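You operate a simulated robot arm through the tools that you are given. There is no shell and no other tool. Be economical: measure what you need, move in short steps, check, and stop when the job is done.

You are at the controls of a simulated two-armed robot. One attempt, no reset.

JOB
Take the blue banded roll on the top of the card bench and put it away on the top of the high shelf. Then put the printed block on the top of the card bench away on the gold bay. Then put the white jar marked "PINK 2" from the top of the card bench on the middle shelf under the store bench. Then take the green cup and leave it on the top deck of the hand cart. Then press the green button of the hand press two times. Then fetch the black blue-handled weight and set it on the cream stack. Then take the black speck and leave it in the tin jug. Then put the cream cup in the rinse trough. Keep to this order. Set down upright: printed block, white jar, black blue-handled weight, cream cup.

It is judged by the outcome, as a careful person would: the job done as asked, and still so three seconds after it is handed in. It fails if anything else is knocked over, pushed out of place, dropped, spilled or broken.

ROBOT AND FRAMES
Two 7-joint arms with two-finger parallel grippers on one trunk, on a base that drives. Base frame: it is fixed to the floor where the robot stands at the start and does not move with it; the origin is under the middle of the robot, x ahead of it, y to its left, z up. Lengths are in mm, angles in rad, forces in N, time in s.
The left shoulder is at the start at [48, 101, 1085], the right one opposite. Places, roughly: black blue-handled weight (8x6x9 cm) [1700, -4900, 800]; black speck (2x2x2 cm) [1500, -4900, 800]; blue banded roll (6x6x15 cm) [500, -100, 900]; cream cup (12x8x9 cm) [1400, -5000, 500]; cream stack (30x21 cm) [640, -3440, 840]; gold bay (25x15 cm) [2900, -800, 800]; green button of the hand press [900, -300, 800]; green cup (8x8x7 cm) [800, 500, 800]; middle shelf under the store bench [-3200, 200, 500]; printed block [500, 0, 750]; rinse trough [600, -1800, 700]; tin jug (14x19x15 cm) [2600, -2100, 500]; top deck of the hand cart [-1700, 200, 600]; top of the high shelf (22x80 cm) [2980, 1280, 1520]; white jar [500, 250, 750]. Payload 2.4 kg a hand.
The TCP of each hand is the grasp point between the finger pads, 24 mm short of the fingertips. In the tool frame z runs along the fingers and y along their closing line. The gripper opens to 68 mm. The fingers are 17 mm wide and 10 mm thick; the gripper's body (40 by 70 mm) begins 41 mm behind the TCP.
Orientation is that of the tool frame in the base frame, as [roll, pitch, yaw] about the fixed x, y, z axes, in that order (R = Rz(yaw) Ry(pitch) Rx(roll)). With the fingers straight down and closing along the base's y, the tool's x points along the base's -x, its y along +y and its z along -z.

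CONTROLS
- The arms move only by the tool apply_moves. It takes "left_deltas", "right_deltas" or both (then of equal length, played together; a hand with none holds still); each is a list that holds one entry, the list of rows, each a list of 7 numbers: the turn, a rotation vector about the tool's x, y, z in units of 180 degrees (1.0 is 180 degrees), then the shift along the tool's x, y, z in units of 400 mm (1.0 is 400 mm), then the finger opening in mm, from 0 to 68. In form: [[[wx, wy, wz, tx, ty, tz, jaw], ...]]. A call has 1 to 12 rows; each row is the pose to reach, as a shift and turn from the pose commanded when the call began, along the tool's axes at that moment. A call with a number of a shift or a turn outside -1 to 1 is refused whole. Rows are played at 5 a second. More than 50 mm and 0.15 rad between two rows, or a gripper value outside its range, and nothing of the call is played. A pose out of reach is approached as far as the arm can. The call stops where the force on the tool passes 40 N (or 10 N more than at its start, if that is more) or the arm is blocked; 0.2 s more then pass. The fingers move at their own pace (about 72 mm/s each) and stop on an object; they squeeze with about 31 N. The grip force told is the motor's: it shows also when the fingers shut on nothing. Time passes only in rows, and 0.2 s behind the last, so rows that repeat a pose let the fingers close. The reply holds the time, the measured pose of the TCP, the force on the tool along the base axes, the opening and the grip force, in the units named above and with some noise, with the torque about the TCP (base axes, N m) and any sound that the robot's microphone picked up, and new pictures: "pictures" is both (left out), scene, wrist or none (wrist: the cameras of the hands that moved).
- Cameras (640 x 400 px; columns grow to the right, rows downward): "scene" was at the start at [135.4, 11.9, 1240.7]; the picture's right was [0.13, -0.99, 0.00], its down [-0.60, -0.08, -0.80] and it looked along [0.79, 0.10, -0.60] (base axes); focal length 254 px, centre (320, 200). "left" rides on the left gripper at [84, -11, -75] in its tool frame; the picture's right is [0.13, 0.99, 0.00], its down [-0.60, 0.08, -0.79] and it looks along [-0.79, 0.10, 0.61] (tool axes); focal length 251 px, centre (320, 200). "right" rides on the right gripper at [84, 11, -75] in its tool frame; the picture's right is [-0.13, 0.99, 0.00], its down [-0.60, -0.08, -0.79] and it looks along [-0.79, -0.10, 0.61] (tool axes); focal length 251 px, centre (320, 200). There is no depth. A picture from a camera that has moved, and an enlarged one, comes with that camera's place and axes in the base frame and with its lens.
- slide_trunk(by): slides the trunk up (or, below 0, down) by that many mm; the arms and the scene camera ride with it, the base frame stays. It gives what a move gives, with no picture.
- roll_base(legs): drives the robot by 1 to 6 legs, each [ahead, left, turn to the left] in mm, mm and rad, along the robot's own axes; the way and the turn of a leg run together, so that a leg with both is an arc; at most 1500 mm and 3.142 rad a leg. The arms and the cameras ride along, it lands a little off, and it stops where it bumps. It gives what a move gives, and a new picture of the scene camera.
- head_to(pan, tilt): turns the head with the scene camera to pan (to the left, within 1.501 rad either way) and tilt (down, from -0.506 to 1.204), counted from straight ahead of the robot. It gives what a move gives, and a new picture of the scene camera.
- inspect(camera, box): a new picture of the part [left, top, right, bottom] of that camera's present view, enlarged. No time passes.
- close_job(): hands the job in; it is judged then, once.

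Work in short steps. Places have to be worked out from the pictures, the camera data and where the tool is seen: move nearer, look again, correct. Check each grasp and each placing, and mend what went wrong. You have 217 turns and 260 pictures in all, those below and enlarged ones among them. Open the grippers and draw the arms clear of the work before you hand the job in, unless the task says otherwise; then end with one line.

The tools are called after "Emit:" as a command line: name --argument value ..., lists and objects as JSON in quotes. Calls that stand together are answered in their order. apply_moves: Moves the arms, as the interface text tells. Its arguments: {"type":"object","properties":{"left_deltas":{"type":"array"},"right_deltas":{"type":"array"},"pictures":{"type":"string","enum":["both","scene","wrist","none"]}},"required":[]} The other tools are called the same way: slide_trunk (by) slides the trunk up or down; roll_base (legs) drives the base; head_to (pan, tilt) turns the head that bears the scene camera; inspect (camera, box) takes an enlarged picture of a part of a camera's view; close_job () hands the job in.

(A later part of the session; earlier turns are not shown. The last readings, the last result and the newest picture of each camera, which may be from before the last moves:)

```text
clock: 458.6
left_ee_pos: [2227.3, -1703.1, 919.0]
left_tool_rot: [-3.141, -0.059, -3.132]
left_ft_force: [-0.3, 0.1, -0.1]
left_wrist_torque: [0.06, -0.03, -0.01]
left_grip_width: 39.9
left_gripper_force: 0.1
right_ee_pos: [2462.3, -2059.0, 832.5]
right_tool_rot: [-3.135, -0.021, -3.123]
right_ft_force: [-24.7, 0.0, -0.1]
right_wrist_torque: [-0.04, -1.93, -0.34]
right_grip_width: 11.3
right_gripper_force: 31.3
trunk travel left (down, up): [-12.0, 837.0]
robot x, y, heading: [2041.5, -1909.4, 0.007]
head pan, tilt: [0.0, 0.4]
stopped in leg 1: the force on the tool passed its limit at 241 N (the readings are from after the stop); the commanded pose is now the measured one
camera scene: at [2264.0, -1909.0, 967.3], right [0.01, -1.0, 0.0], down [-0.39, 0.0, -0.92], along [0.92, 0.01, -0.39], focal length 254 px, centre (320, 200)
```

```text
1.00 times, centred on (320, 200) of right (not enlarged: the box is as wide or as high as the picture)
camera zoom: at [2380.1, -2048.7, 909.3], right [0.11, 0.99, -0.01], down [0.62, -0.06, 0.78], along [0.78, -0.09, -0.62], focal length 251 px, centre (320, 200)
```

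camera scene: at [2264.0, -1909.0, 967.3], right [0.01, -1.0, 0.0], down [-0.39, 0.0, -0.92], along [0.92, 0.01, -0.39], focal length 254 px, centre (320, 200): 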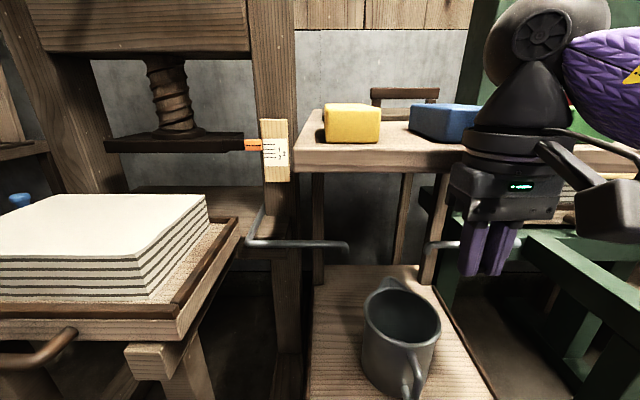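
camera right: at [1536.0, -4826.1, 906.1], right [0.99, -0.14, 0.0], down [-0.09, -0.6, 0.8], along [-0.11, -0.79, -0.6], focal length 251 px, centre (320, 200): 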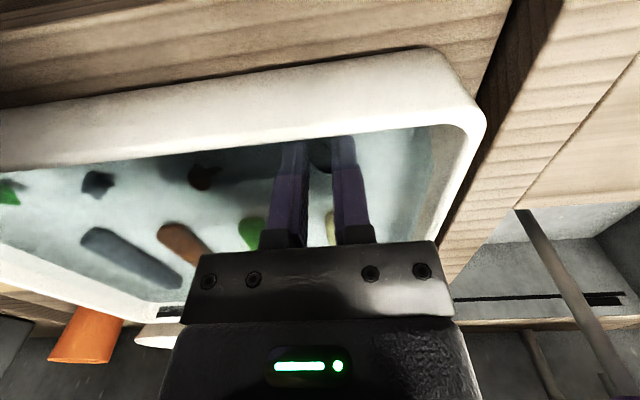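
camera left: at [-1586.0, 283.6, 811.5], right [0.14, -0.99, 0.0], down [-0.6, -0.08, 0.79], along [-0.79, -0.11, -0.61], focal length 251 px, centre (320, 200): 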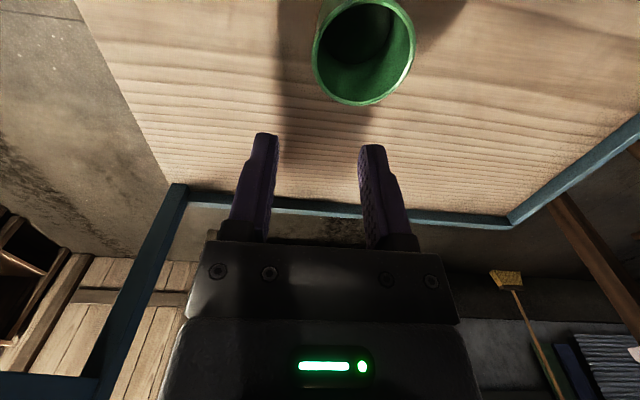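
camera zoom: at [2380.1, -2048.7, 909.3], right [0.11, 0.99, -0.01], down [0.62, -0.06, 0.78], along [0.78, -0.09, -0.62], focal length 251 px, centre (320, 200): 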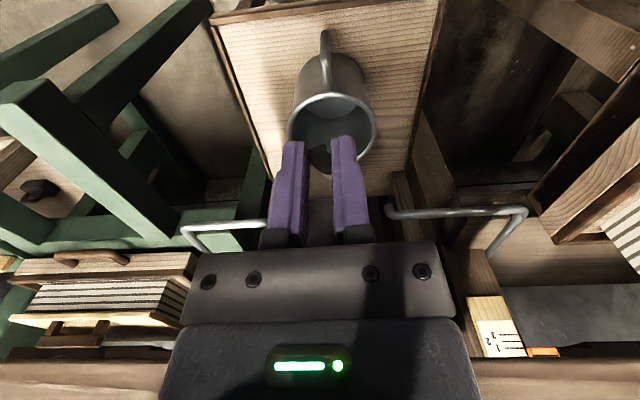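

The hand bumped the front edge of the small table above (slab near z 895–920, x≈2495). I'll back off at once. The jug mouth refines to [2590, -2053] with the rim at z≈621, so I need to come in low with the hand tilted forward 45°.

Emit:
roll_base --legs '[[-260, 0, 0]]'

Emit:
apply_moves --right_deltas '[[[0, -0.0313, 0, 0, 0, 0.05, 0], [0, -0.0625, 0, 0, 0, 0.1, 0], [0, -0.0938, 0, 0, 0, 0.15, 0], [0, -0.125, 0, 0, 0, 0.2, 0], [0, -0.1563, 0, 0, 0, 0.25, 0], [0, -0.1875, 0, 0, 0, 0.3, 0], [0, -0.2188, 0, 0, 0, 0.34, 0], [0, -0.25, 0, 0, 0, 0.38, 0], [0, -0.25, 0, 0, 0, 0.38, 0]]]' --pictures "both"

```text
clock: 460.5
left_ee_pos: [1971.7, -1705.5, 919.1]
left_tool_rot: [-3.138, -0.062, -3.127]
left_ft_force: [-0.5, -1.0, -0.6]
left_wrist_torque: [-0.02, 0.0, -0.01]
left_grip_width: 39.9
left_gripper_force: 0.1
right_ee_pos: [2209.3, -2060.0, 832.3]
right_tool_rot: [-3.134, -0.02, -3.12]
right_ft_force: [0.0, 0.2, 0.3]
right_wrist_torque: [-0.01, 0.01, 0.04]
right_grip_width: 11.3
right_gripper_force: 31.1
trunk travel left (down, up): [-12.0, 837.0]
robot x, y, heading: [1782.4, -1911.6, 0.011]
head pan, tilt: [0.0, 0.4]
camera scene: at [2009.9, -1910.4, 966.4], right [0.01, -1.0, 0.0], down [-0.39, 0.0, -0.92], along [0.92, 0.01, -0.39], focal length 254 px, centre (320, 200)
```

scene: 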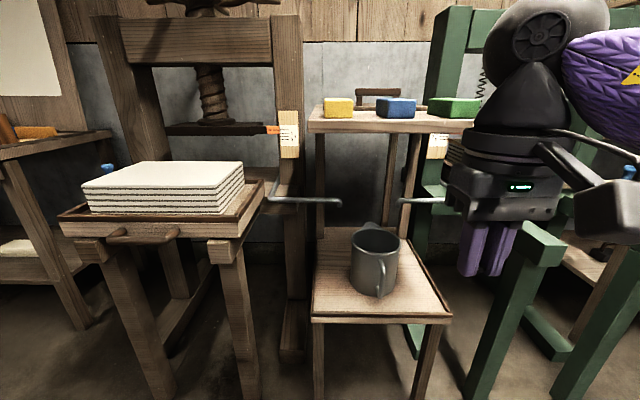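

```text
clock: 462.5
left_ee_pos: [1970.7, -1704.6, 920.1]
left_tool_rot: [-3.138, -0.062, -3.128]
left_ft_force: [-0.6, 0.6, -0.3]
left_wrist_torque: [0.01, -0.02, 0.0]
left_grip_width: 39.8
left_gripper_force: 0.0
right_ee_pos: [2205.7, -2059.8, 678.0]
right_tool_rot: [-3.132, 0.769, -3.113]
right_ft_force: [0.9, -0.1, 0.0]
right_wrist_torque: [0.01, 0.0, -0.01]
right_grip_width: 11.3
right_gripper_force: 30.9
trunk travel left (down, up): [-12.0, 837.0]
robot x, y, heading: [1781.5, -1910.6, 0.01]
head pan, tilt: [0.0, 0.4]
camera scene: at [2009.8, -1910.4, 966.4], right [0.01, -1.0, 0.0], down [-0.39, 0.0, -0.92], along [0.92, 0.01, -0.39], focal length 254 px, centre (320, 200)
camera right: at [2093.4, -2051.3, 674.0], right [0.07, 0.99, 0.08], down [-0.11, -0.08, 0.99], along [0.99, -0.08, 0.11], focal length 251 px, centre (320, 200)
```

scene: 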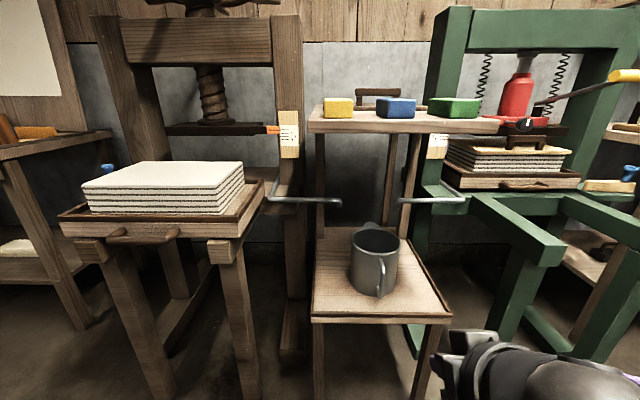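
right: 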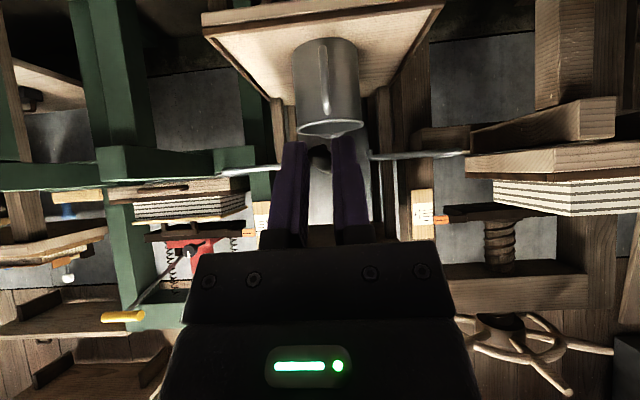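

The tilted hand is low enough to pass under the slab. The jug mouth is at [2593, -2054] with its rim at z≈595. I'll drive in 375 mm.

Emit:
roll_base --legs '[[300, 0, 0]]'

Emit:
inspect --camera "right" --box '[0, 0, 640, 400]'

```text
clock: 464.5
left_ee_pos: [2263.7, -1699.9, 917.6]
left_tool_rot: [-3.138, -0.063, -3.125]
left_ft_force: [0.5, -0.3, 0.3]
left_wrist_torque: [0.0, 0.0, -0.01]
left_grip_width: 40.2
left_gripper_force: 0.0
right_ee_pos: [2499.7, -2052.4, 678.4]
right_tool_rot: [-3.133, 0.764, -3.107]
right_ft_force: [-0.1, -0.3, 0.5]
right_wrist_torque: [-0.02, 0.0, 0.0]
right_grip_width: 11.2
right_gripper_force: 31.1
trunk travel left (down, up): [-12.0, 837.0]
robot x, y, heading: [2077.8, -1909.9, 0.014]
head pan, tilt: [0.0, 0.4]
camera scene: at [2302.9, -1905.3, 966.5], right [0.02, -1.0, 0.0], down [-0.39, -0.01, -0.92], along [0.92, 0.01, -0.39], focal length 254 px, centre (320, 200)
```

scene: 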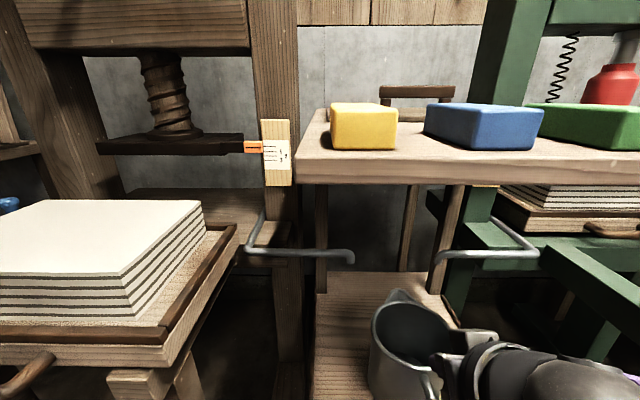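

```text
1.00 times, centred on (320, 200) of right (not enlarged: the box is as wide or as high as the picture)
camera zoom: at [2387.1, -2046.0, 674.2], right [0.07, 0.99, 0.08], down [-0.11, -0.07, 0.99], along [0.99, -0.07, 0.11], focal length 251 px, centre (320, 200)
```

zoom: 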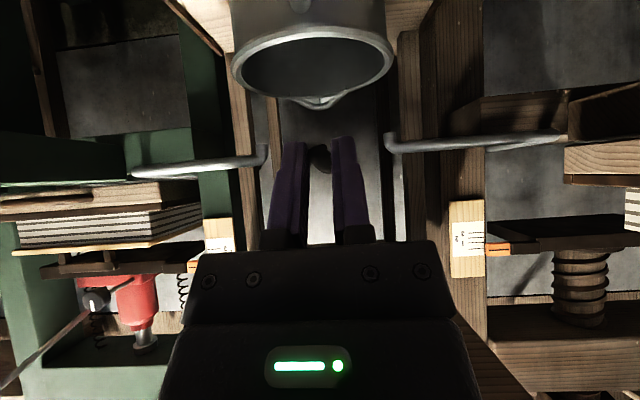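

The mouth is centred at about [2584, -2058] and I'm nearly over it. I'll roll 72 mm on and lower the fingertips to just above the rim.

Emit:
roll_base --legs '[[74, -5, 0]]'

Emit:
apply_moves --right_deltas '[[[0, 0, 0, 0.03, -0.005, 0.031, 0], [0, 0, 0, 0.062, -0.005, 0.065, 0], [0, 0, 0, 0.062, -0.005, 0.065, 0]]]' --pictures "both"

```text
clock: 465.5
left_ee_pos: [2337.1, -1704.5, 917.5]
left_tool_rot: [-3.141, -0.064, -3.122]
left_ft_force: [0.8, -0.5, -0.4]
left_wrist_torque: [0.03, -0.02, -0.02]
left_grip_width: 40.1
left_gripper_force: 0.0
right_ee_pos: [2573.6, -2056.7, 679.1]
right_tool_rot: [-3.132, 0.766, -3.107]
right_ft_force: [0.2, 0.3, -0.3]
right_wrist_torque: [-0.03, -0.03, 0.02]
right_grip_width: 11.0
right_gripper_force: 30.8
trunk travel left (down, up): [-12.0, 837.0]
robot x, y, heading: [2150.2, -1912.9, 0.018]
head pan, tilt: [0.0, 0.4]
camera scene: at [2376.8, -1909.0, 966.5], right [0.02, -1.0, 0.0], down [-0.39, -0.01, -0.92], along [0.92, 0.02, -0.39], focal length 254 px, centre (320, 200)
```

scene: 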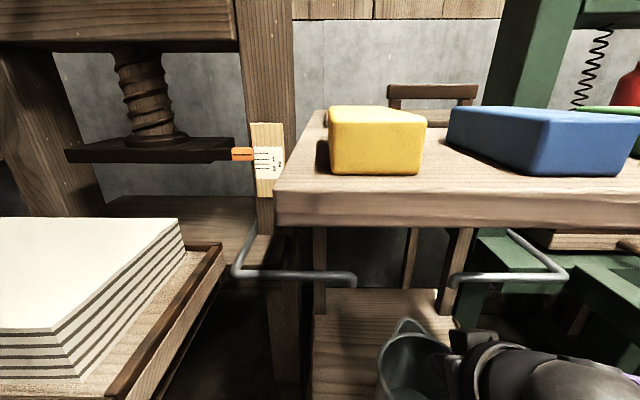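

```text
clock: 466.3
left_ee_pos: [2337.9, -1704.9, 919.2]
left_tool_rot: [-3.14, -0.062, -3.122]
left_ft_force: [-0.2, -0.3, 0.0]
left_wrist_torque: [-0.01, -0.01, -0.02]
left_grip_width: 40.0
left_gripper_force: 0.1
right_ee_pos: [2573.7, -2060.8, 640.9]
right_tool_rot: [-3.133, 0.763, -3.106]
right_ft_force: [-0.4, -0.6, 0.5]
right_wrist_torque: [-0.02, 0.0, -0.01]
right_grip_width: 11.3
right_gripper_force: 30.5
trunk travel left (down, up): [-12.0, 837.0]
robot x, y, heading: [2145.6, -1917.6, 0.017]
head pan, tilt: [0.0, 0.4]
camera scene: at [2376.9, -1909.0, 966.4], right [0.02, -1.0, 0.0], down [-0.39, -0.01, -0.92], along [0.92, 0.02, -0.39], focal length 254 px, centre (320, 200)
camera right: at [2461.0, -2052.6, 637.6], right [0.07, 0.99, 0.08], down [-0.11, -0.08, 0.99], along [0.99, -0.07, 0.1], focal length 251 px, centre (320, 200)
```

scene: 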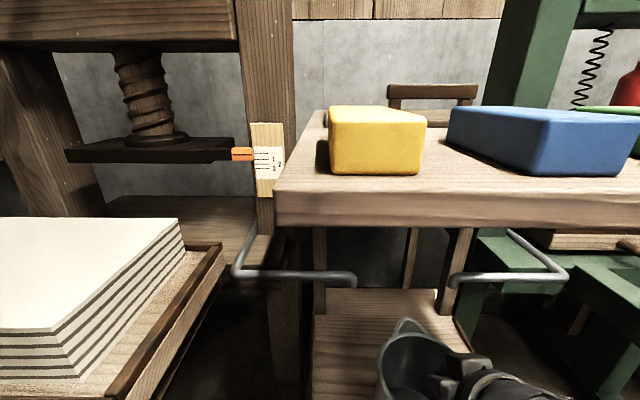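
right: 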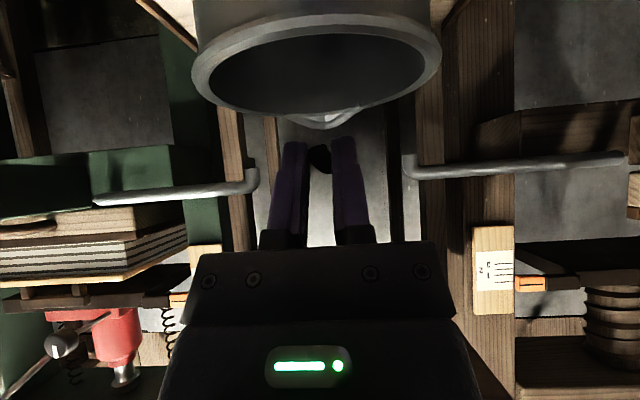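

The speck is above the mouth (centre [2591, -2057], rim z≈582). I'll lower 15 mm more and release.

Emit:
apply_moves --right_deltas '[[[0, 0, 0, 0.018, 0.004, 0.038, 0], [0, 0, 0, 0.018, 0.004, 0.038, 0], [0, 0, 0, 0.018, 0.004, 0.038, 30], [0, 0, 0, 0.018, 0.004, 0.038, 30], [0, 0, 0, 0.018, 0.004, 0.038, 30]]]' --pictures "none"

Emit:
inspect --camera "right" --box '[180, 20, 460, 200]'

```text
clock: 467.5
left_ee_pos: [2336.7, -1703.5, 919.4]
left_tool_rot: [-3.138, -0.062, -3.124]
left_ft_force: [-0.1, 0.8, 1.0]
left_wrist_torque: [-0.01, 0.0, 0.0]
left_grip_width: 39.9
left_gripper_force: 0.0
right_ee_pos: [2579.0, -2059.0, 627.5]
right_tool_rot: [-3.134, 0.765, -3.105]
right_ft_force: [-0.2, -0.2, 0.7]
right_wrist_torque: [0.01, -0.02, -0.02]
right_grip_width: 29.9
right_gripper_force: 0.0
trunk travel left (down, up): [-12.0, 837.0]
robot x, y, heading: [2150.5, -1913.2, 0.022]
head pan, tilt: [0.0, 0.4]
```

```text
2.22 times, centred on (320, 110) of right
camera zoom: at [2466.7, -2050.7, 622.3], right [0.07, 0.99, 0.08], down [-0.11, -0.08, 0.99], along [0.99, -0.07, 0.11], focal length 559 px, centre (320, 400)
```

zoom: 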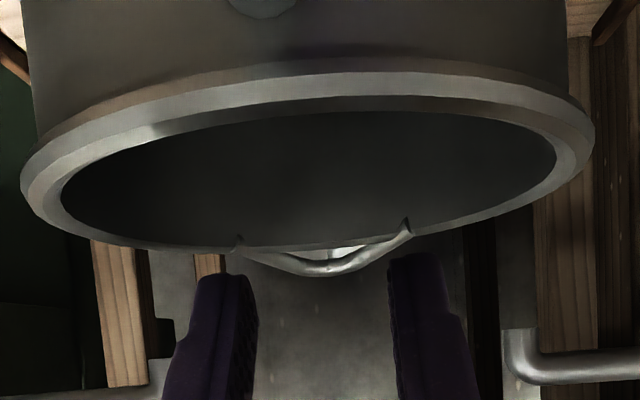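

The fingers are empty. I'll draw the arm back and look down into the jug.

Emit:
apply_moves --right_deltas '[[[0, 0, 0, 0.08, 0, -0.085, 30], [0, 0, 0, 0.15, 0, -0.17, 30], [0, 0, 0, 0.22, 0, -0.25, 30], [0, 0, 0, 0.27, 0, -0.33, 30], [0, 0, 0, 0.27, 0, -0.33, 30]]]' --pictures "none"

Emit:
head_to --pan -0.55 --tilt 1.0

Emit:
inspect --camera "scene" --box '[230, 100, 450, 280]'

```text
clock: 468.7
left_ee_pos: [2338.7, -1703.9, 918.6]
left_tool_rot: [-3.14, -0.064, -3.121]
left_ft_force: [0.4, -0.7, 0.1]
left_wrist_torque: [-0.01, 0.02, 0.01]
left_grip_width: 40.4
left_gripper_force: 0.1
right_ee_pos: [2558.4, -2042.6, 607.7]
right_tool_rot: [-3.134, 0.763, -3.107]
right_ft_force: [-0.2, 0.8, -0.3]
right_wrist_torque: [0.02, 0.0, 0.02]
right_grip_width: 30.0
right_gripper_force: 0.1
right hand out of reach, approached as far as the arm can: row 1, 2, 3, 4, 5
trunk travel left (down, up): [-12.0, 837.0]
robot x, y, heading: [2149.0, -1914.2, 0.019]
head pan, tilt: [0.0, 0.4]
```

```text
clock: 469.7
left_ee_pos: [2337.6, -1704.3, 919.1]
left_tool_rot: [-3.139, -0.063, -3.122]
left_ft_force: [0.2, -0.2, 0.4]
left_wrist_torque: [0.02, -0.02, -0.01]
left_grip_width: 39.9
left_gripper_force: 0.2
right_ee_pos: [2557.5, -2042.5, 608.6]
right_tool_rot: [-3.134, 0.763, -3.107]
right_ft_force: [0.3, 0.1, -0.4]
right_wrist_torque: [-0.02, -0.02, 0.0]
right_grip_width: 29.7
right_gripper_force: 0.0
trunk travel left (down, up): [-12.0, 837.0]
robot x, y, heading: [2149.4, -1913.1, 0.02]
head pan, tilt: [-0.55, 1.0]
camera scene: at [2344.3, -1945.9, 916.3], right [-0.51, -0.86, 0.0], down [-0.72, 0.43, -0.54], along [0.47, -0.27, -0.84], focal length 254 px, centre (320, 200)
```

scene: 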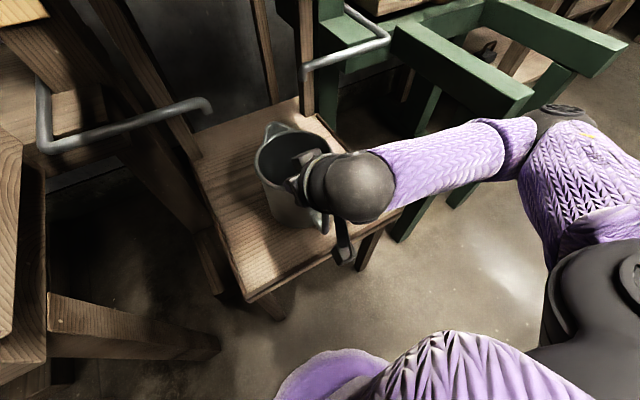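

```text
2.22 times, centred on (340, 190) of scene
camera zoom: at [2344.3, -1945.9, 916.3], right [-0.51, -0.86, 0.0], down [-0.72, 0.43, -0.54], along [0.47, -0.27, -0.84], focal length 565 px, centre (276, 222)
```

zoom: 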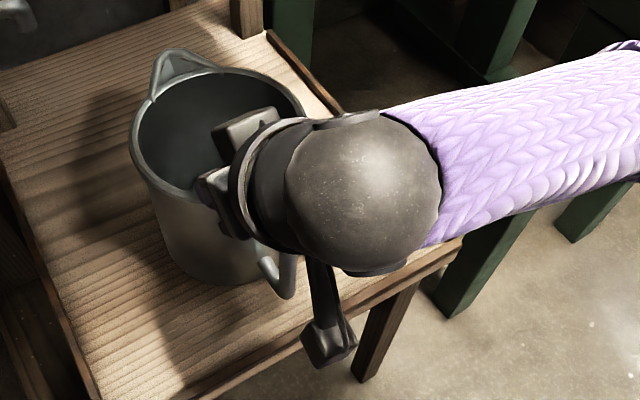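

The hand has dipped close to the jug's rim, so I'll raise it first, then back off and look inside.

Emit:
apply_moves --right_deltas '[[[0, 0, 0, -0.052, 0, -0.054, 30], [0, 0, 0, -0.104, 0, -0.108, 30], [0, 0, 0, -0.13, 0, -0.135, 30], [0, 0, 0, -0.13, 0, -0.135, 30]]]' --pictures "none"

Emit:
roll_base --legs '[[-130, 0, 0]]'

Emit:
slide_trunk --by 330

Emit:
head_to --pan -0.4 --tilt 1.0

```text
clock: 470.7
left_ee_pos: [2336.8, -1703.8, 919.5]
left_tool_rot: [-3.139, -0.064, -3.123]
left_ft_force: [0.6, 0.3, -0.4]
left_wrist_torque: [0.02, 0.0, 0.02]
left_grip_width: 40.0
left_gripper_force: 0.1
right_ee_pos: [2567.9, -2042.8, 681.7]
right_tool_rot: [-3.133, 0.763, -3.106]
right_ft_force: [0.1, 0.8, -0.5]
right_wrist_torque: [-0.01, 0.02, -0.01]
right_grip_width: 29.9
right_gripper_force: 0.1
right hand out of reach, approached as far as the arm can: row 1, 2, 3, 4
trunk travel left (down, up): [-12.0, 837.0]
robot x, y, heading: [2151.0, -1911.0, 0.02]
head pan, tilt: [-0.55, 1.0]
```

```text
clock: 472.0
left_ee_pos: [2207.2, -1705.9, 918.0]
left_tool_rot: [-3.141, -0.065, -3.124]
left_ft_force: [-0.5, -0.1, 0.6]
left_wrist_torque: [-0.01, 0.0, 0.02]
left_grip_width: 39.7
left_gripper_force: 0.1
right_ee_pos: [2437.3, -2045.6, 679.3]
right_tool_rot: [-3.133, 0.761, -3.109]
right_ft_force: [-0.7, 0.7, 0.0]
right_wrist_torque: [0.03, 0.02, 0.02]
right_grip_width: 29.8
right_gripper_force: 0.1
trunk travel left (down, up): [-12.0, 837.0]
robot x, y, heading: [2015.3, -1915.2, 0.013]
head pan, tilt: [-0.55, 1.0]
camera scene: at [2213.9, -1948.2, 916.2], right [-0.51, -0.86, 0.0], down [-0.72, 0.43, -0.54], along [0.46, -0.27, -0.84], focal length 254 px, centre (320, 200)
```

scene: 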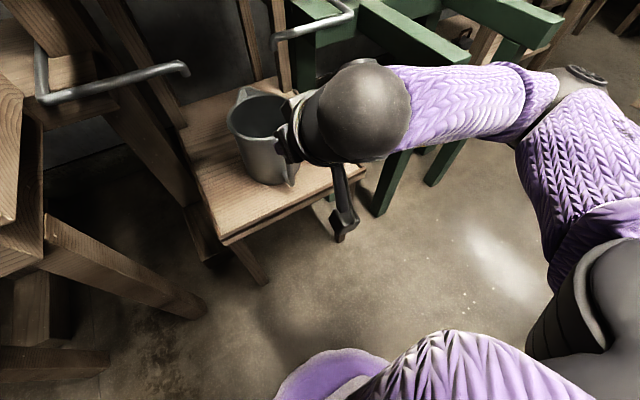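

```text
clock: 475.2
left_ee_pos: [2206.8, -1705.5, 1249.5]
left_tool_rot: [-3.14, -0.064, -3.124]
left_ft_force: [0.9, 0.2, -1.0]
left_wrist_torque: [0.01, -0.03, 0.01]
left_grip_width: 40.2
left_gripper_force: 0.0
right_ee_pos: [2438.5, -2046.2, 1010.1]
right_tool_rot: [-3.132, 0.763, -3.11]
right_ft_force: [0.7, -0.3, 0.1]
right_wrist_torque: [0.0, 0.03, 0.02]
right_grip_width: 30.0
right_gripper_force: 0.1
trunk travel left (down, up): [-342.0, 507.0]
robot x, y, heading: [2019.4, -1916.7, 0.019]
head pan, tilt: [-0.55, 1.0]
```

```text
clock: 475.9
left_ee_pos: [2207.3, -1705.4, 1248.7]
left_tool_rot: [-3.138, -0.063, -3.123]
left_ft_force: [-0.2, 0.5, 0.0]
left_wrist_torque: [0.0, 0.01, -0.01]
left_grip_width: 40.1
left_gripper_force: 0.1
right_ee_pos: [2437.8, -2046.3, 1009.8]
right_tool_rot: [-3.132, 0.762, -3.108]
right_ft_force: [0.3, -0.2, 0.1]
right_wrist_torque: [-0.01, 0.0, 0.0]
right_grip_width: 29.8
right_gripper_force: 0.1
trunk travel left (down, up): [-342.0, 507.0]
robot x, y, heading: [2018.1, -1916.9, 0.016]
head pan, tilt: [-0.4, 1.0]
camera scene: at [2124.9, -1940.4, 1255.1], right [-0.37, -0.93, 0.0], down [-0.78, 0.32, -0.54], along [0.5, -0.2, -0.84], focal length 254 px, centre (320, 200)
```

scene: 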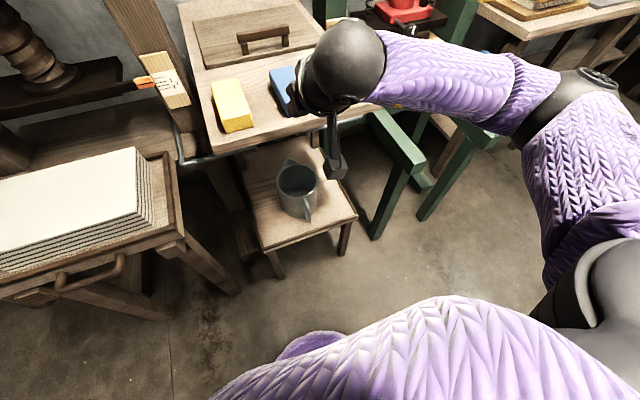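

Zoom into the jug.

Emit:
inspect --camera "scene" --box '[240, 140, 360, 230]'

```text
4.44 times, centred on (300, 185) of scene
camera zoom: at [2124.9, -1940.4, 1255.1], right [-0.37, -0.93, 0.0], down [-0.78, 0.32, -0.54], along [0.5, -0.2, -0.84], focal length 1130 px, centre (409, 267)
```

zoom: 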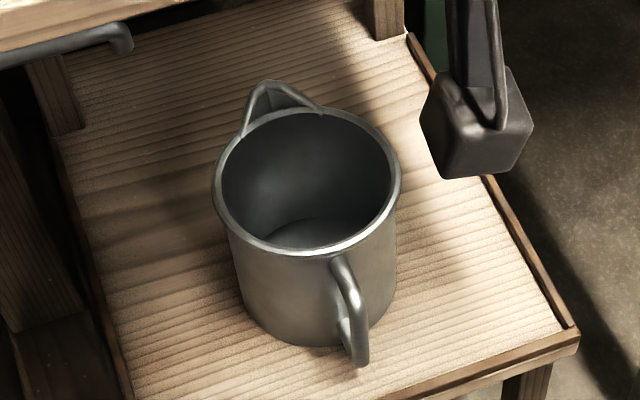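

The speck isn't on the stool, and the visible part of the jug's interior is clear, so it's most likely on the near side of the jug's floor. On to the cream cup: back off, turn to -y, and drive to the bench with the lower shelf.

Emit:
roll_base --legs '[[-420, 0, 0], [0, 0, -1.586], [1400, 0, 0], [750, 0, 0]]'

Emit:
slide_trunk --by -300

Emit:
head_to --pan -0.1 --tilt 0.45

Emit:
inspect --camera "scene" --box '[260, 150, 460, 300]'

```text
clock: 492.8
left_ee_pos: [1761.3, -4289.8, 1247.9]
left_tool_rot: [-3.139, -0.064, 1.546]
left_ft_force: [-0.3, 0.0, -0.2]
left_wrist_torque: [-0.03, -0.01, -0.01]
left_grip_width: 39.9
left_gripper_force: 0.1
right_ee_pos: [1413.4, -4504.4, 1009.7]
right_tool_rot: [-3.131, 0.762, 1.561]
right_ft_force: [-0.5, 0.5, 0.5]
right_wrist_torque: [0.0, -0.02, -0.02]
right_grip_width: 29.9
right_gripper_force: 0.2
trunk travel left (down, up): [-342.0, 507.0]
robot x, y, heading: [1561.5, -4091.5, -1.596]
head pan, tilt: [-0.4, 1.0]
camera scene: at [1531.0, -4195.7, 1255.0], right [-0.91, 0.41, 0.0], down [0.35, 0.77, -0.54], along [-0.22, -0.49, -0.84], focal length 254 px, centre (320, 200)
```

scene: 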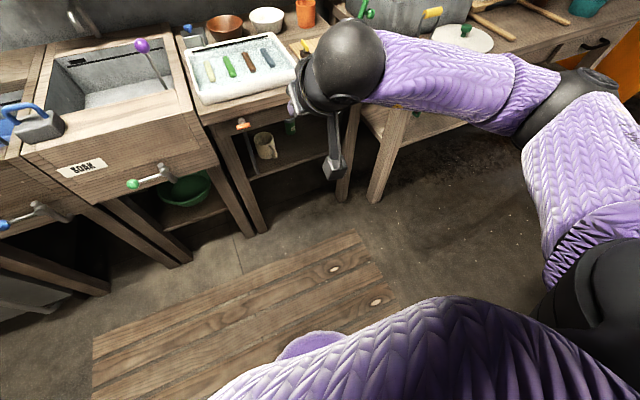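

```text
clock: 495.8
left_ee_pos: [1761.6, -4289.1, 947.8]
left_tool_rot: [-3.141, -0.063, 1.547]
left_ft_force: [0.0, -0.3, 0.6]
left_wrist_torque: [-0.02, 0.01, -0.01]
left_grip_width: 39.8
left_gripper_force: 0.1
right_ee_pos: [1412.1, -4504.4, 710.6]
right_tool_rot: [-3.133, 0.764, 1.562]
right_ft_force: [0.0, 0.0, 0.0]
right_wrist_torque: [-0.01, 0.02, -0.01]
right_grip_width: 30.0
right_gripper_force: 0.0
trunk travel left (down, up): [-42.0, 807.0]
robot x, y, heading: [1561.3, -4094.9, -1.599]
head pan, tilt: [-0.4, 1.0]
```

```text
clock: 496.7
left_ee_pos: [1761.2, -4289.4, 948.4]
left_tool_rot: [-3.138, -0.065, 1.546]
left_ft_force: [0.6, 0.0, 0.6]
left_wrist_torque: [-0.01, -0.02, 0.0]
left_grip_width: 40.3
left_gripper_force: 0.2
right_ee_pos: [1411.7, -4505.1, 711.0]
right_tool_rot: [-3.133, 0.765, 1.562]
right_ft_force: [-0.5, 1.0, 0.6]
right_wrist_torque: [0.02, 0.0, 0.0]
right_grip_width: 30.1
right_gripper_force: 0.1
trunk travel left (down, up): [-42.0, 807.0]
robot x, y, heading: [1561.2, -4091.4, -1.595]
head pan, tilt: [-0.099, 0.45]
camera scene: at [1546.0, -4305.5, 993.2], right [-0.99, 0.13, 0.0], down [0.05, 0.43, -0.9], along [-0.11, -0.89, -0.44], focal length 254 px, centre (320, 200)
```

scene: 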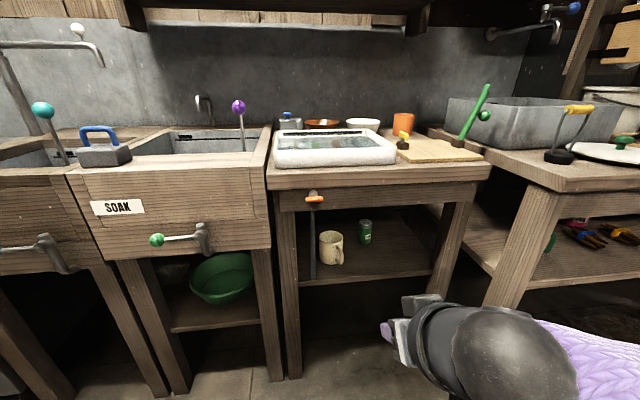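

```text
2.67 times, centred on (360, 225) of scene
camera zoom: at [1546.0, -4305.5, 993.2], right [-0.99, 0.13, 0.0], down [0.05, 0.43, -0.9], along [-0.11, -0.89, -0.44], focal length 678 px, centre (213, 133)
```

zoom: 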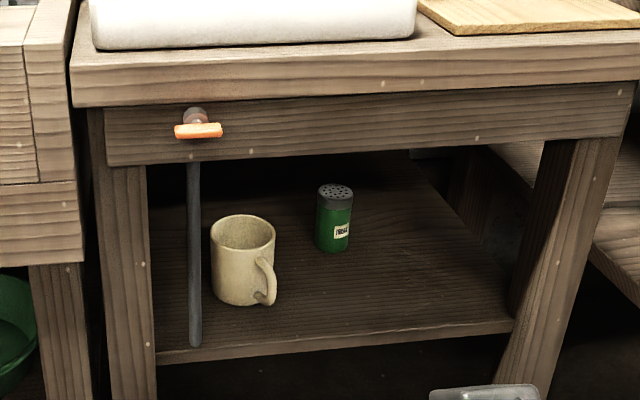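

The mug's rim centre is about [1426, -4955, 550], it sits under an apron at z≈700, and its handle points front-right. I'll pinch its -x wall with the hand 30° below horizontal. First I'll set the tilt and come closer.

Emit:
apply_moves --right_deltas '[[[0, -0.03, 0, 0.04, 0, 0.042, 30], [0, -0.06, 0, 0.08, 0, 0.084, 30], [0, -0.09, 0, 0.121, 0, 0.126, 30], [0, -0.09, 0, 0.121, 0, 0.126, 30]]]' --pictures "none"

Emit:
roll_base --legs '[[0, 0, 0.025], [250, -32, 0]]'

Emit:
inspect --camera "right" --box '[0, 0, 640, 400]'

```text
clock: 497.7
left_ee_pos: [1760.6, -4288.2, 947.9]
left_tool_rot: [-3.142, -0.063, 1.548]
left_ft_force: [0.0, -0.6, 0.2]
left_wrist_torque: [-0.02, 0.02, 0.0]
left_grip_width: 39.8
left_gripper_force: 0.1
right_ee_pos: [1414.8, -4506.9, 666.6]
right_tool_rot: [-3.129, 0.937, 1.569]
right_ft_force: [-0.5, -0.1, 0.0]
right_wrist_torque: [0.01, -0.03, -0.02]
right_grip_width: 29.7
right_gripper_force: 0.0
right hand out of reach, approached as far as the arm can: row 2, 3, 4
trunk travel left (down, up): [-42.0, 807.0]
robot x, y, heading: [1563.5, -4092.1, -1.595]
head pan, tilt: [-0.099, 0.45]
```

```text
clock: 499.9
left_ee_pos: [1735.3, -4538.2, 948.3]
left_tool_rot: [-3.141, -0.062, 1.569]
left_ft_force: [-0.5, -0.1, -1.2]
left_wrist_torque: [0.02, 0.0, 0.0]
left_grip_width: 40.0
left_gripper_force: 0.1
right_ee_pos: [1391.2, -4765.1, 666.6]
right_tool_rot: [-3.129, 0.935, 1.594]
right_ft_force: [0.5, 0.0, 0.2]
right_wrist_torque: [0.03, 0.0, 0.03]
right_grip_width: 30.0
right_gripper_force: 0.1
trunk travel left (down, up): [-42.0, 807.0]
robot x, y, heading: [1525.3, -4345.7, -1.574]
head pan, tilt: [-0.099, 0.45]
camera scene: at [1518.3, -4559.8, 993.3], right [-0.99, 0.1, 0.0], down [0.04, 0.43, -0.9], along [-0.09, -0.9, -0.44], focal length 254 px, centre (320, 200)
```

scene: 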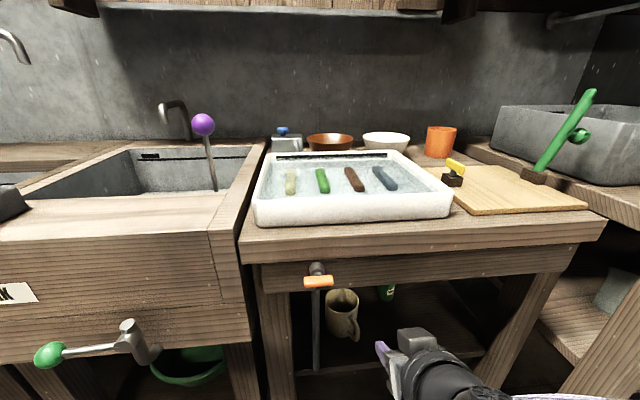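

```text
1.00 times, centred on (320, 200) of right (not enlarged: the box is as wide or as high as the picture)
camera zoom: at [1401.6, -4654.2, 643.9], right [0.99, -0.07, 0.1], down [-0.07, 0.28, 0.96], along [-0.09, -0.96, 0.27], focal length 251 px, centre (320, 200)
```

zoom: 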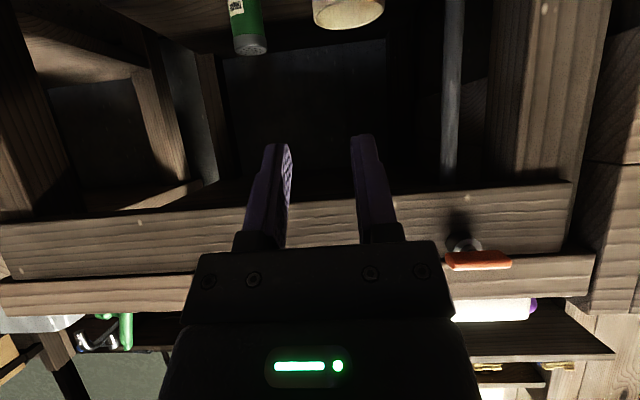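

The arm limits how far it can tilt low when the hand is this close in. I'll back up and test a more extended, lower pose.

Emit:
roll_base --legs '[[-120, 0, 0]]'

Emit:
slide_trunk --by -41

Emit:
apply_moves --right_deltas '[[[0, 0, 0, -0.06, 0, 0.08, 30], [0, 0, 0, -0.12, 0, 0.16, 30], [0, 0, 0, -0.16, 0, 0.24, 30], [0, 0, 0, -0.12, 0, 0.29, 30], [0, -0.02, 0, -0.06, 0, 0.32, 30], [0, -0.035, 0, 0.0, 0, 0.34, 30], [0, -0.035, 0, 0.04, 0, 0.36, 30], [0, -0.035, 0, 0.04, 0, 0.36, 30]]]' --pictures "none"

```text
clock: 501.2
left_ee_pos: [1734.0, -4420.4, 948.2]
left_tool_rot: [-3.139, -0.064, 1.569]
left_ft_force: [0.3, 0.3, -0.3]
left_wrist_torque: [-0.02, -0.01, 0.01]
left_grip_width: 40.0
left_gripper_force: 0.0
right_ee_pos: [1391.3, -4645.1, 667.2]
right_tool_rot: [-3.13, 0.934, 1.595]
right_ft_force: [1.1, -0.3, -0.8]
right_wrist_torque: [-0.02, 0.03, -0.02]
right_grip_width: 29.9
right_gripper_force: 0.0
trunk travel left (down, up): [-42.0, 807.0]
robot x, y, heading: [1526.6, -4228.4, -1.575]
head pan, tilt: [-0.099, 0.45]
camera scene: at [1518.5, -4441.1, 993.3], right [-0.99, 0.1, 0.0], down [0.04, 0.43, -0.9], along [-0.09, -0.9, -0.44], focal length 254 px, centre (320, 200)
```

scene: 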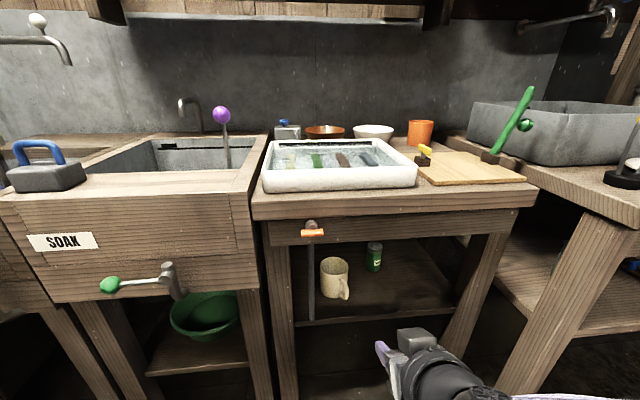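

```text
clock: 502.0
left_ee_pos: [1732.9, -4420.2, 906.2]
left_tool_rot: [-3.14, -0.061, 1.57]
left_ft_force: [0.5, 0.2, 0.7]
left_wrist_torque: [-0.03, -0.02, 0.03]
left_grip_width: 39.9
left_gripper_force: 0.1
right_ee_pos: [1392.7, -4649.9, 611.4]
right_tool_rot: [-3.129, 0.892, 1.59]
right_ft_force: [-0.5, -0.7, 0.4]
right_wrist_torque: [-0.01, 0.03, 0.03]
right_grip_width: 30.2
right_gripper_force: 0.1
trunk travel left (down, up): [-1.0, 848.0]
robot x, y, heading: [1528.3, -4230.6, -1.577]
head pan, tilt: [-0.099, 0.45]
```

```text
clock: 503.8
left_ee_pos: [1734.8, -4420.8, 905.9]
left_tool_rot: [-3.14, -0.061, 1.568]
left_ft_force: [-0.8, -0.5, 0.0]
left_wrist_torque: [-0.03, 0.01, 0.03]
left_grip_width: 40.2
left_gripper_force: 0.1
right_ee_pos: [1394.0, -4768.6, 562.4]
right_tool_rot: [-3.13, 0.923, 1.592]
right_ft_force: [0.2, -0.4, 0.0]
right_wrist_torque: [-0.03, -0.01, -0.01]
right_grip_width: 30.0
right_gripper_force: 0.1
right hand out of reach, approached as far as the arm can: row 5, 6, 7, 8
trunk travel left (down, up): [-1.0, 848.0]
robot x, y, heading: [1526.2, -4226.1, -1.569]
head pan, tilt: [-0.099, 0.45]
```

That reaches z 562 at 53° tilt, which fits. Now I'll look at the mug with the low wrist camera to fix its position.

Emit:
inspect --camera "right" --box '[0, 0, 640, 400]'

Emit:
head_to --pan -0.25 --tilt 0.7

```text
1.00 times, centred on (320, 200) of right (not enlarged: the box is as wide or as high as the picture)
camera zoom: at [1404.1, -4656.8, 540.9], right [0.99, -0.07, 0.1], down [-0.07, 0.27, 0.96], along [-0.09, -0.96, 0.26], focal length 251 px, centre (320, 200)
```

zoom: 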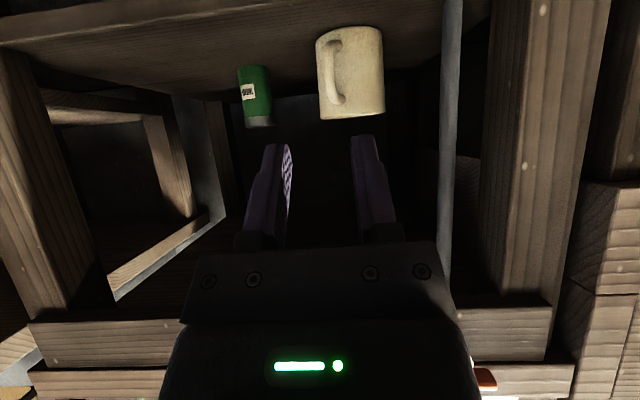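

```text
clock: 504.6
left_ee_pos: [1734.2, -4421.1, 906.5]
left_tool_rot: [-3.141, -0.061, 1.57]
left_ft_force: [0.1, 0.1, -0.3]
left_wrist_torque: [-0.04, 0.0, -0.02]
left_grip_width: 40.0
left_gripper_force: 0.0
right_ee_pos: [1393.3, -4767.5, 563.7]
right_tool_rot: [-3.13, 0.924, 1.591]
right_ft_force: [0.6, 0.5, -0.4]
right_wrist_torque: [-0.02, 0.02, 0.01]
right_grip_width: 29.8
right_gripper_force: 0.1
trunk travel left (down, up): [-1.0, 848.0]
robot x, y, heading: [1528.6, -4225.3, -1.572]
head pan, tilt: [-0.25, 0.7]
camera scene: at [1506.7, -4447.5, 928.0], right [-0.97, 0.25, 0.0], down [0.16, 0.62, -0.77], along [-0.19, -0.74, -0.64], focal length 254 px, centre (320, 200)
```

scene: 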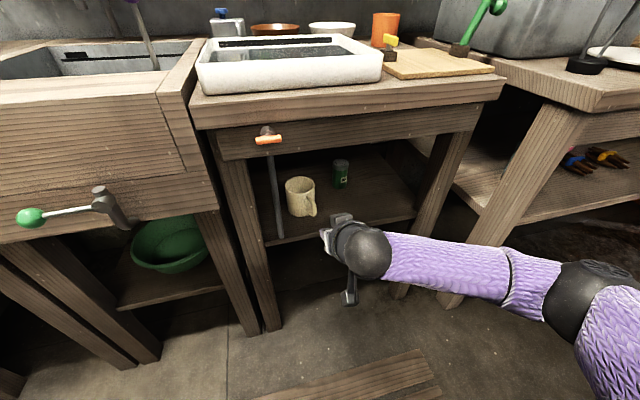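

The mug's rim centre is about [1423, -4975, 530], diameter 80 mm. I'll test in free space whether the arm reaches the final height (z≈534).

Emit:
apply_moves --right_deltas '[[[0, 0, 0, 0.03, 0, 0.05, 30], [0, 0, 0, 0.045, 0, 0.09, 30], [0, 0, 0, 0.045, 0, 0.09, 30]]]' --pictures "none"

```text
clock: 505.4
left_ee_pos: [1735.6, -4420.2, 906.6]
left_tool_rot: [-3.14, -0.06, 1.57]
left_ft_force: [0.1, -0.7, 0.0]
left_wrist_torque: [0.02, -0.03, 0.03]
left_grip_width: 40.0
left_gripper_force: 0.0
right_ee_pos: [1393.1, -4787.2, 527.9]
right_tool_rot: [-3.128, 0.918, 1.589]
right_ft_force: [0.1, 0.2, -0.1]
right_wrist_torque: [0.03, 0.02, 0.02]
right_grip_width: 30.0
right_gripper_force: 0.1
trunk travel left (down, up): [-1.0, 848.0]
robot x, y, heading: [1528.8, -4230.6, -1.575]
head pan, tilt: [-0.25, 0.7]
```

It reaches. I'll withdraw 70 mm along the finger axis, roll in 177 mm, and check the lineup with the mug's wall.

Emit:
apply_moves --right_deltas '[[[0, 0, 0, 0, 0, -0.09, 34], [0, 0, 0, 0, 0, -0.175, 34], [0, 0, 0, 0, 0, -0.175, 34]]]' --pictures "none"

Emit:
roll_base --legs '[[172, -7, 0.004]]'

Emit:
inspect --camera "right" --box '[0, 0, 640, 400]'

```text
clock: 506.2
left_ee_pos: [1735.9, -4420.3, 906.3]
left_tool_rot: [-3.139, -0.061, 1.57]
left_ft_force: [0.5, -0.1, 0.3]
left_wrist_torque: [0.02, -0.01, 0.0]
left_grip_width: 40.0
left_gripper_force: 0.1
right_ee_pos: [1393.2, -4730.2, 568.6]
right_tool_rot: [-3.129, 0.923, 1.593]
right_ft_force: [-0.3, -0.2, -0.4]
right_wrist_torque: [-0.01, -0.02, 0.0]
right_grip_width: 33.8
right_gripper_force: 0.1
trunk travel left (down, up): [-1.0, 848.0]
robot x, y, heading: [1527.8, -4227.3, -1.577]
head pan, tilt: [-0.25, 0.7]
```

```text
clock: 507.7
left_ee_pos: [1728.7, -4594.4, 907.0]
left_tool_rot: [-3.139, -0.06, 1.577]
left_ft_force: [1.0, -0.5, 0.6]
left_wrist_torque: [0.0, 0.01, 0.0]
left_grip_width: 39.8
left_gripper_force: 0.1
right_ee_pos: [1389.4, -4907.0, 567.2]
right_tool_rot: [-3.131, 0.922, 1.599]
right_ft_force: [0.2, 0.5, -0.5]
right_wrist_torque: [-0.01, 0.01, 0.01]
right_grip_width: 34.1
right_gripper_force: 0.1
trunk travel left (down, up): [-1.0, 848.0]
robot x, y, heading: [1522.1, -4400.2, -1.566]
head pan, tilt: [-0.25, 0.7]
camera scene: at [1501.2, -4623.2, 928.0], right [-0.97, 0.24, 0.0], down [0.16, 0.62, -0.76], along [-0.19, -0.74, -0.64], focal length 254 px, centre (320, 200)
```

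scene: 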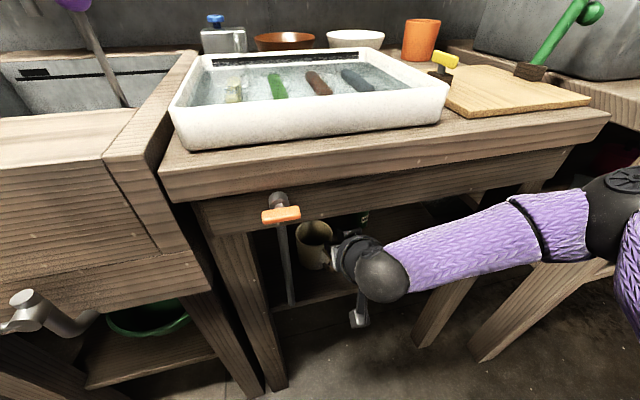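

```text
1.00 times, centred on (320, 200) of right (not enlarged: the box is as wide or as high as the picture)
camera zoom: at [1398.6, -4796.2, 545.8], right [0.99, -0.06, 0.1], down [-0.08, 0.27, 0.96], along [-0.08, -0.96, 0.26], focal length 251 px, centre (320, 200)
```

zoom: 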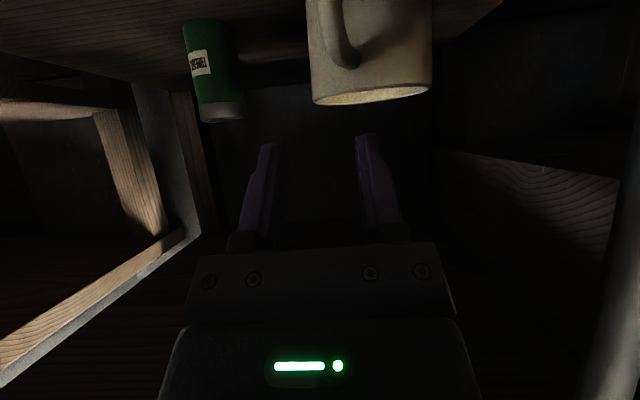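

The mug's rim centre refines to [1425, -4984, 525], and its -x wall is at x≈1388. I'll slide the open fingers over that wall in two stages.

Emit:
apply_moves --right_deltas '[[[0, 0, 0, -0.0222, -0.0075, 0.0459, 30], [0, 0, 0, -0.0364, -0.0075, 0.0978, 30], [0, 0, 0, -0.03, -0.0075, 0.145, 30], [0, 0, 0, -0.0238, -0.0075, 0.1888, 30], [0, 0, 0, -0.0238, -0.0075, 0.1888, 30]]]' --pictures "both"

```text
clock: 508.9
left_ee_pos: [1727.5, -4595.3, 906.3]
left_tool_rot: [-3.14, -0.061, 1.575]
left_ft_force: [0.4, -0.5, -0.5]
left_wrist_torque: [0.04, -0.01, -0.03]
left_grip_width: 40.1
left_gripper_force: 0.0
right_ee_pos: [1388.1, -4973.5, 529.2]
right_tool_rot: [-3.13, 0.924, 1.601]
right_ft_force: [0.0, -0.4, 0.1]
right_wrist_torque: [-0.02, -0.01, -0.01]
right_grip_width: 30.0
right_gripper_force: 0.0
trunk travel left (down, up): [-1.0, 848.0]
robot x, y, heading: [1521.2, -4401.4, -1.573]
head pan, tilt: [-0.25, 0.7]
camera scene: at [1501.2, -4623.3, 927.9], right [-0.97, 0.24, 0.0], down [0.16, 0.62, -0.76], along [-0.19, -0.74, -0.64], focal length 254 px, centre (320, 200)
camera right: at [1398.0, -4863.0, 507.9], right [0.99, -0.06, 0.1], down [-0.08, 0.27, 0.96], along [-0.08, -0.96, 0.26], focal length 251 px, centre (320, 200)
```

scene: 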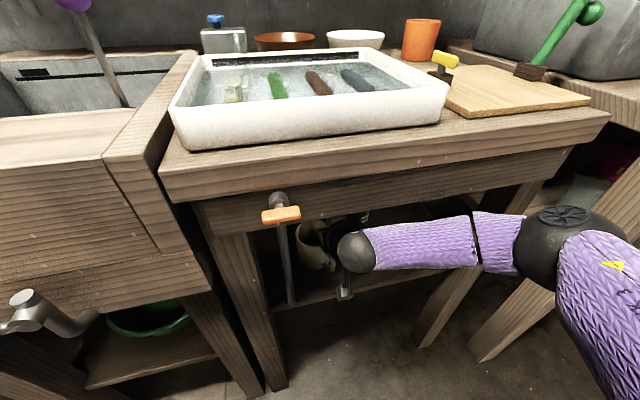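
right: 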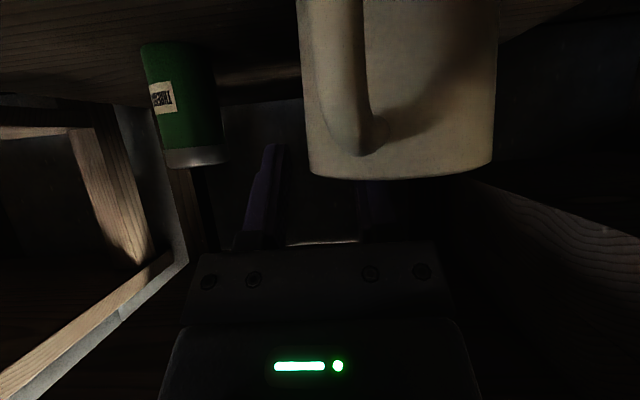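

No contact; the wall lies between the two fingers, one inside the mug. Closing.

Emit:
apply_moves --right_deltas '[[[0, 0, 0, 0, 0, 0, 12], [0, 0, 0, 0, 0, 0, 0], [0, 0, 0, 0, 0, 0, 0], [0, 0, 0, 0, 0, 0, 0]]]' --pictures "wrist"

```text
clock: 509.9
left_ee_pos: [1727.6, -4595.0, 907.5]
left_tool_rot: [-3.14, -0.062, 1.577]
left_ft_force: [-0.3, -0.2, 0.0]
left_wrist_torque: [0.02, 0.01, -0.01]
left_grip_width: 39.7
left_gripper_force: 0.1
right_ee_pos: [1387.7, -4973.8, 531.6]
right_tool_rot: [-3.129, 0.924, 1.599]
right_ft_force: [-0.4, -1.1, 4.3]
right_wrist_torque: [0.02, 0.02, -0.05]
right_grip_width: 7.0
right_gripper_force: 29.4
trunk travel left (down, up): [-1.0, 848.0]
robot x, y, heading: [1518.7, -4400.6, -1.571]
head pan, tilt: [-0.25, 0.7]
camera right: at [1397.9, -4862.9, 508.4], right [0.99, -0.06, 0.1], down [-0.08, 0.27, 0.96], along [-0.08, -0.96, 0.26], focal length 251 px, centre (320, 200)
```

right: 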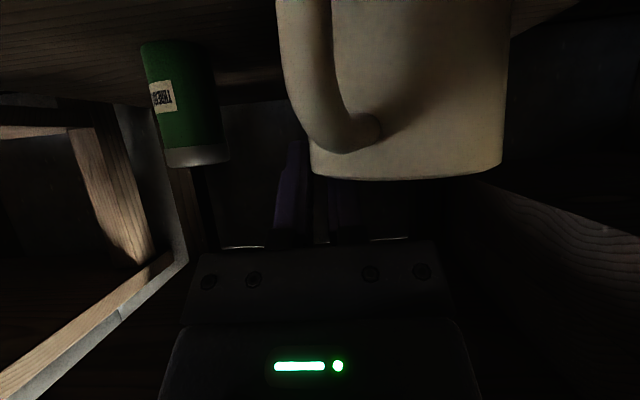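

It's pinched (7 mm). I'll lift 30 mm and back straight out.

Emit:
slide_trunk --by 30

Emit:
inspect --camera "right" --box '[0, 0, 640, 400]'

```text
clock: 510.6
left_ee_pos: [1728.6, -4594.9, 935.7]
left_tool_rot: [-3.141, -0.062, 1.577]
left_ft_force: [-0.6, 0.1, -0.1]
left_wrist_torque: [-0.01, 0.03, 0.01]
left_grip_width: 40.3
left_gripper_force: 0.0
right_ee_pos: [1387.3, -4972.0, 558.9]
right_tool_rot: [-3.129, 0.924, 1.598]
right_ft_force: [-0.3, 0.4, -1.6]
right_wrist_torque: [0.01, 0.06, -0.01]
right_grip_width: 7.1
right_gripper_force: 29.3
trunk travel left (down, up): [-31.0, 818.0]
robot x, y, heading: [1520.5, -4403.9, -1.569]
head pan, tilt: [-0.25, 0.7]
```

```text
1.00 times, centred on (320, 200) of right (not enlarged: the box is as wide or as high as the picture)
camera zoom: at [1396.2, -4862.3, 537.6], right [0.99, -0.06, 0.09], down [-0.07, 0.27, 0.96], along [-0.08, -0.96, 0.26], focal length 251 px, centre (320, 200)
```

zoom: 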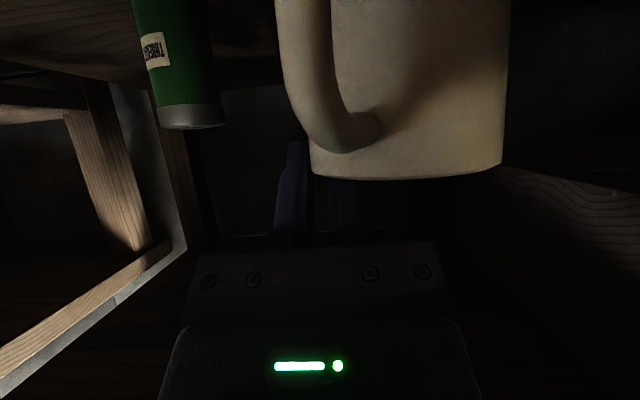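

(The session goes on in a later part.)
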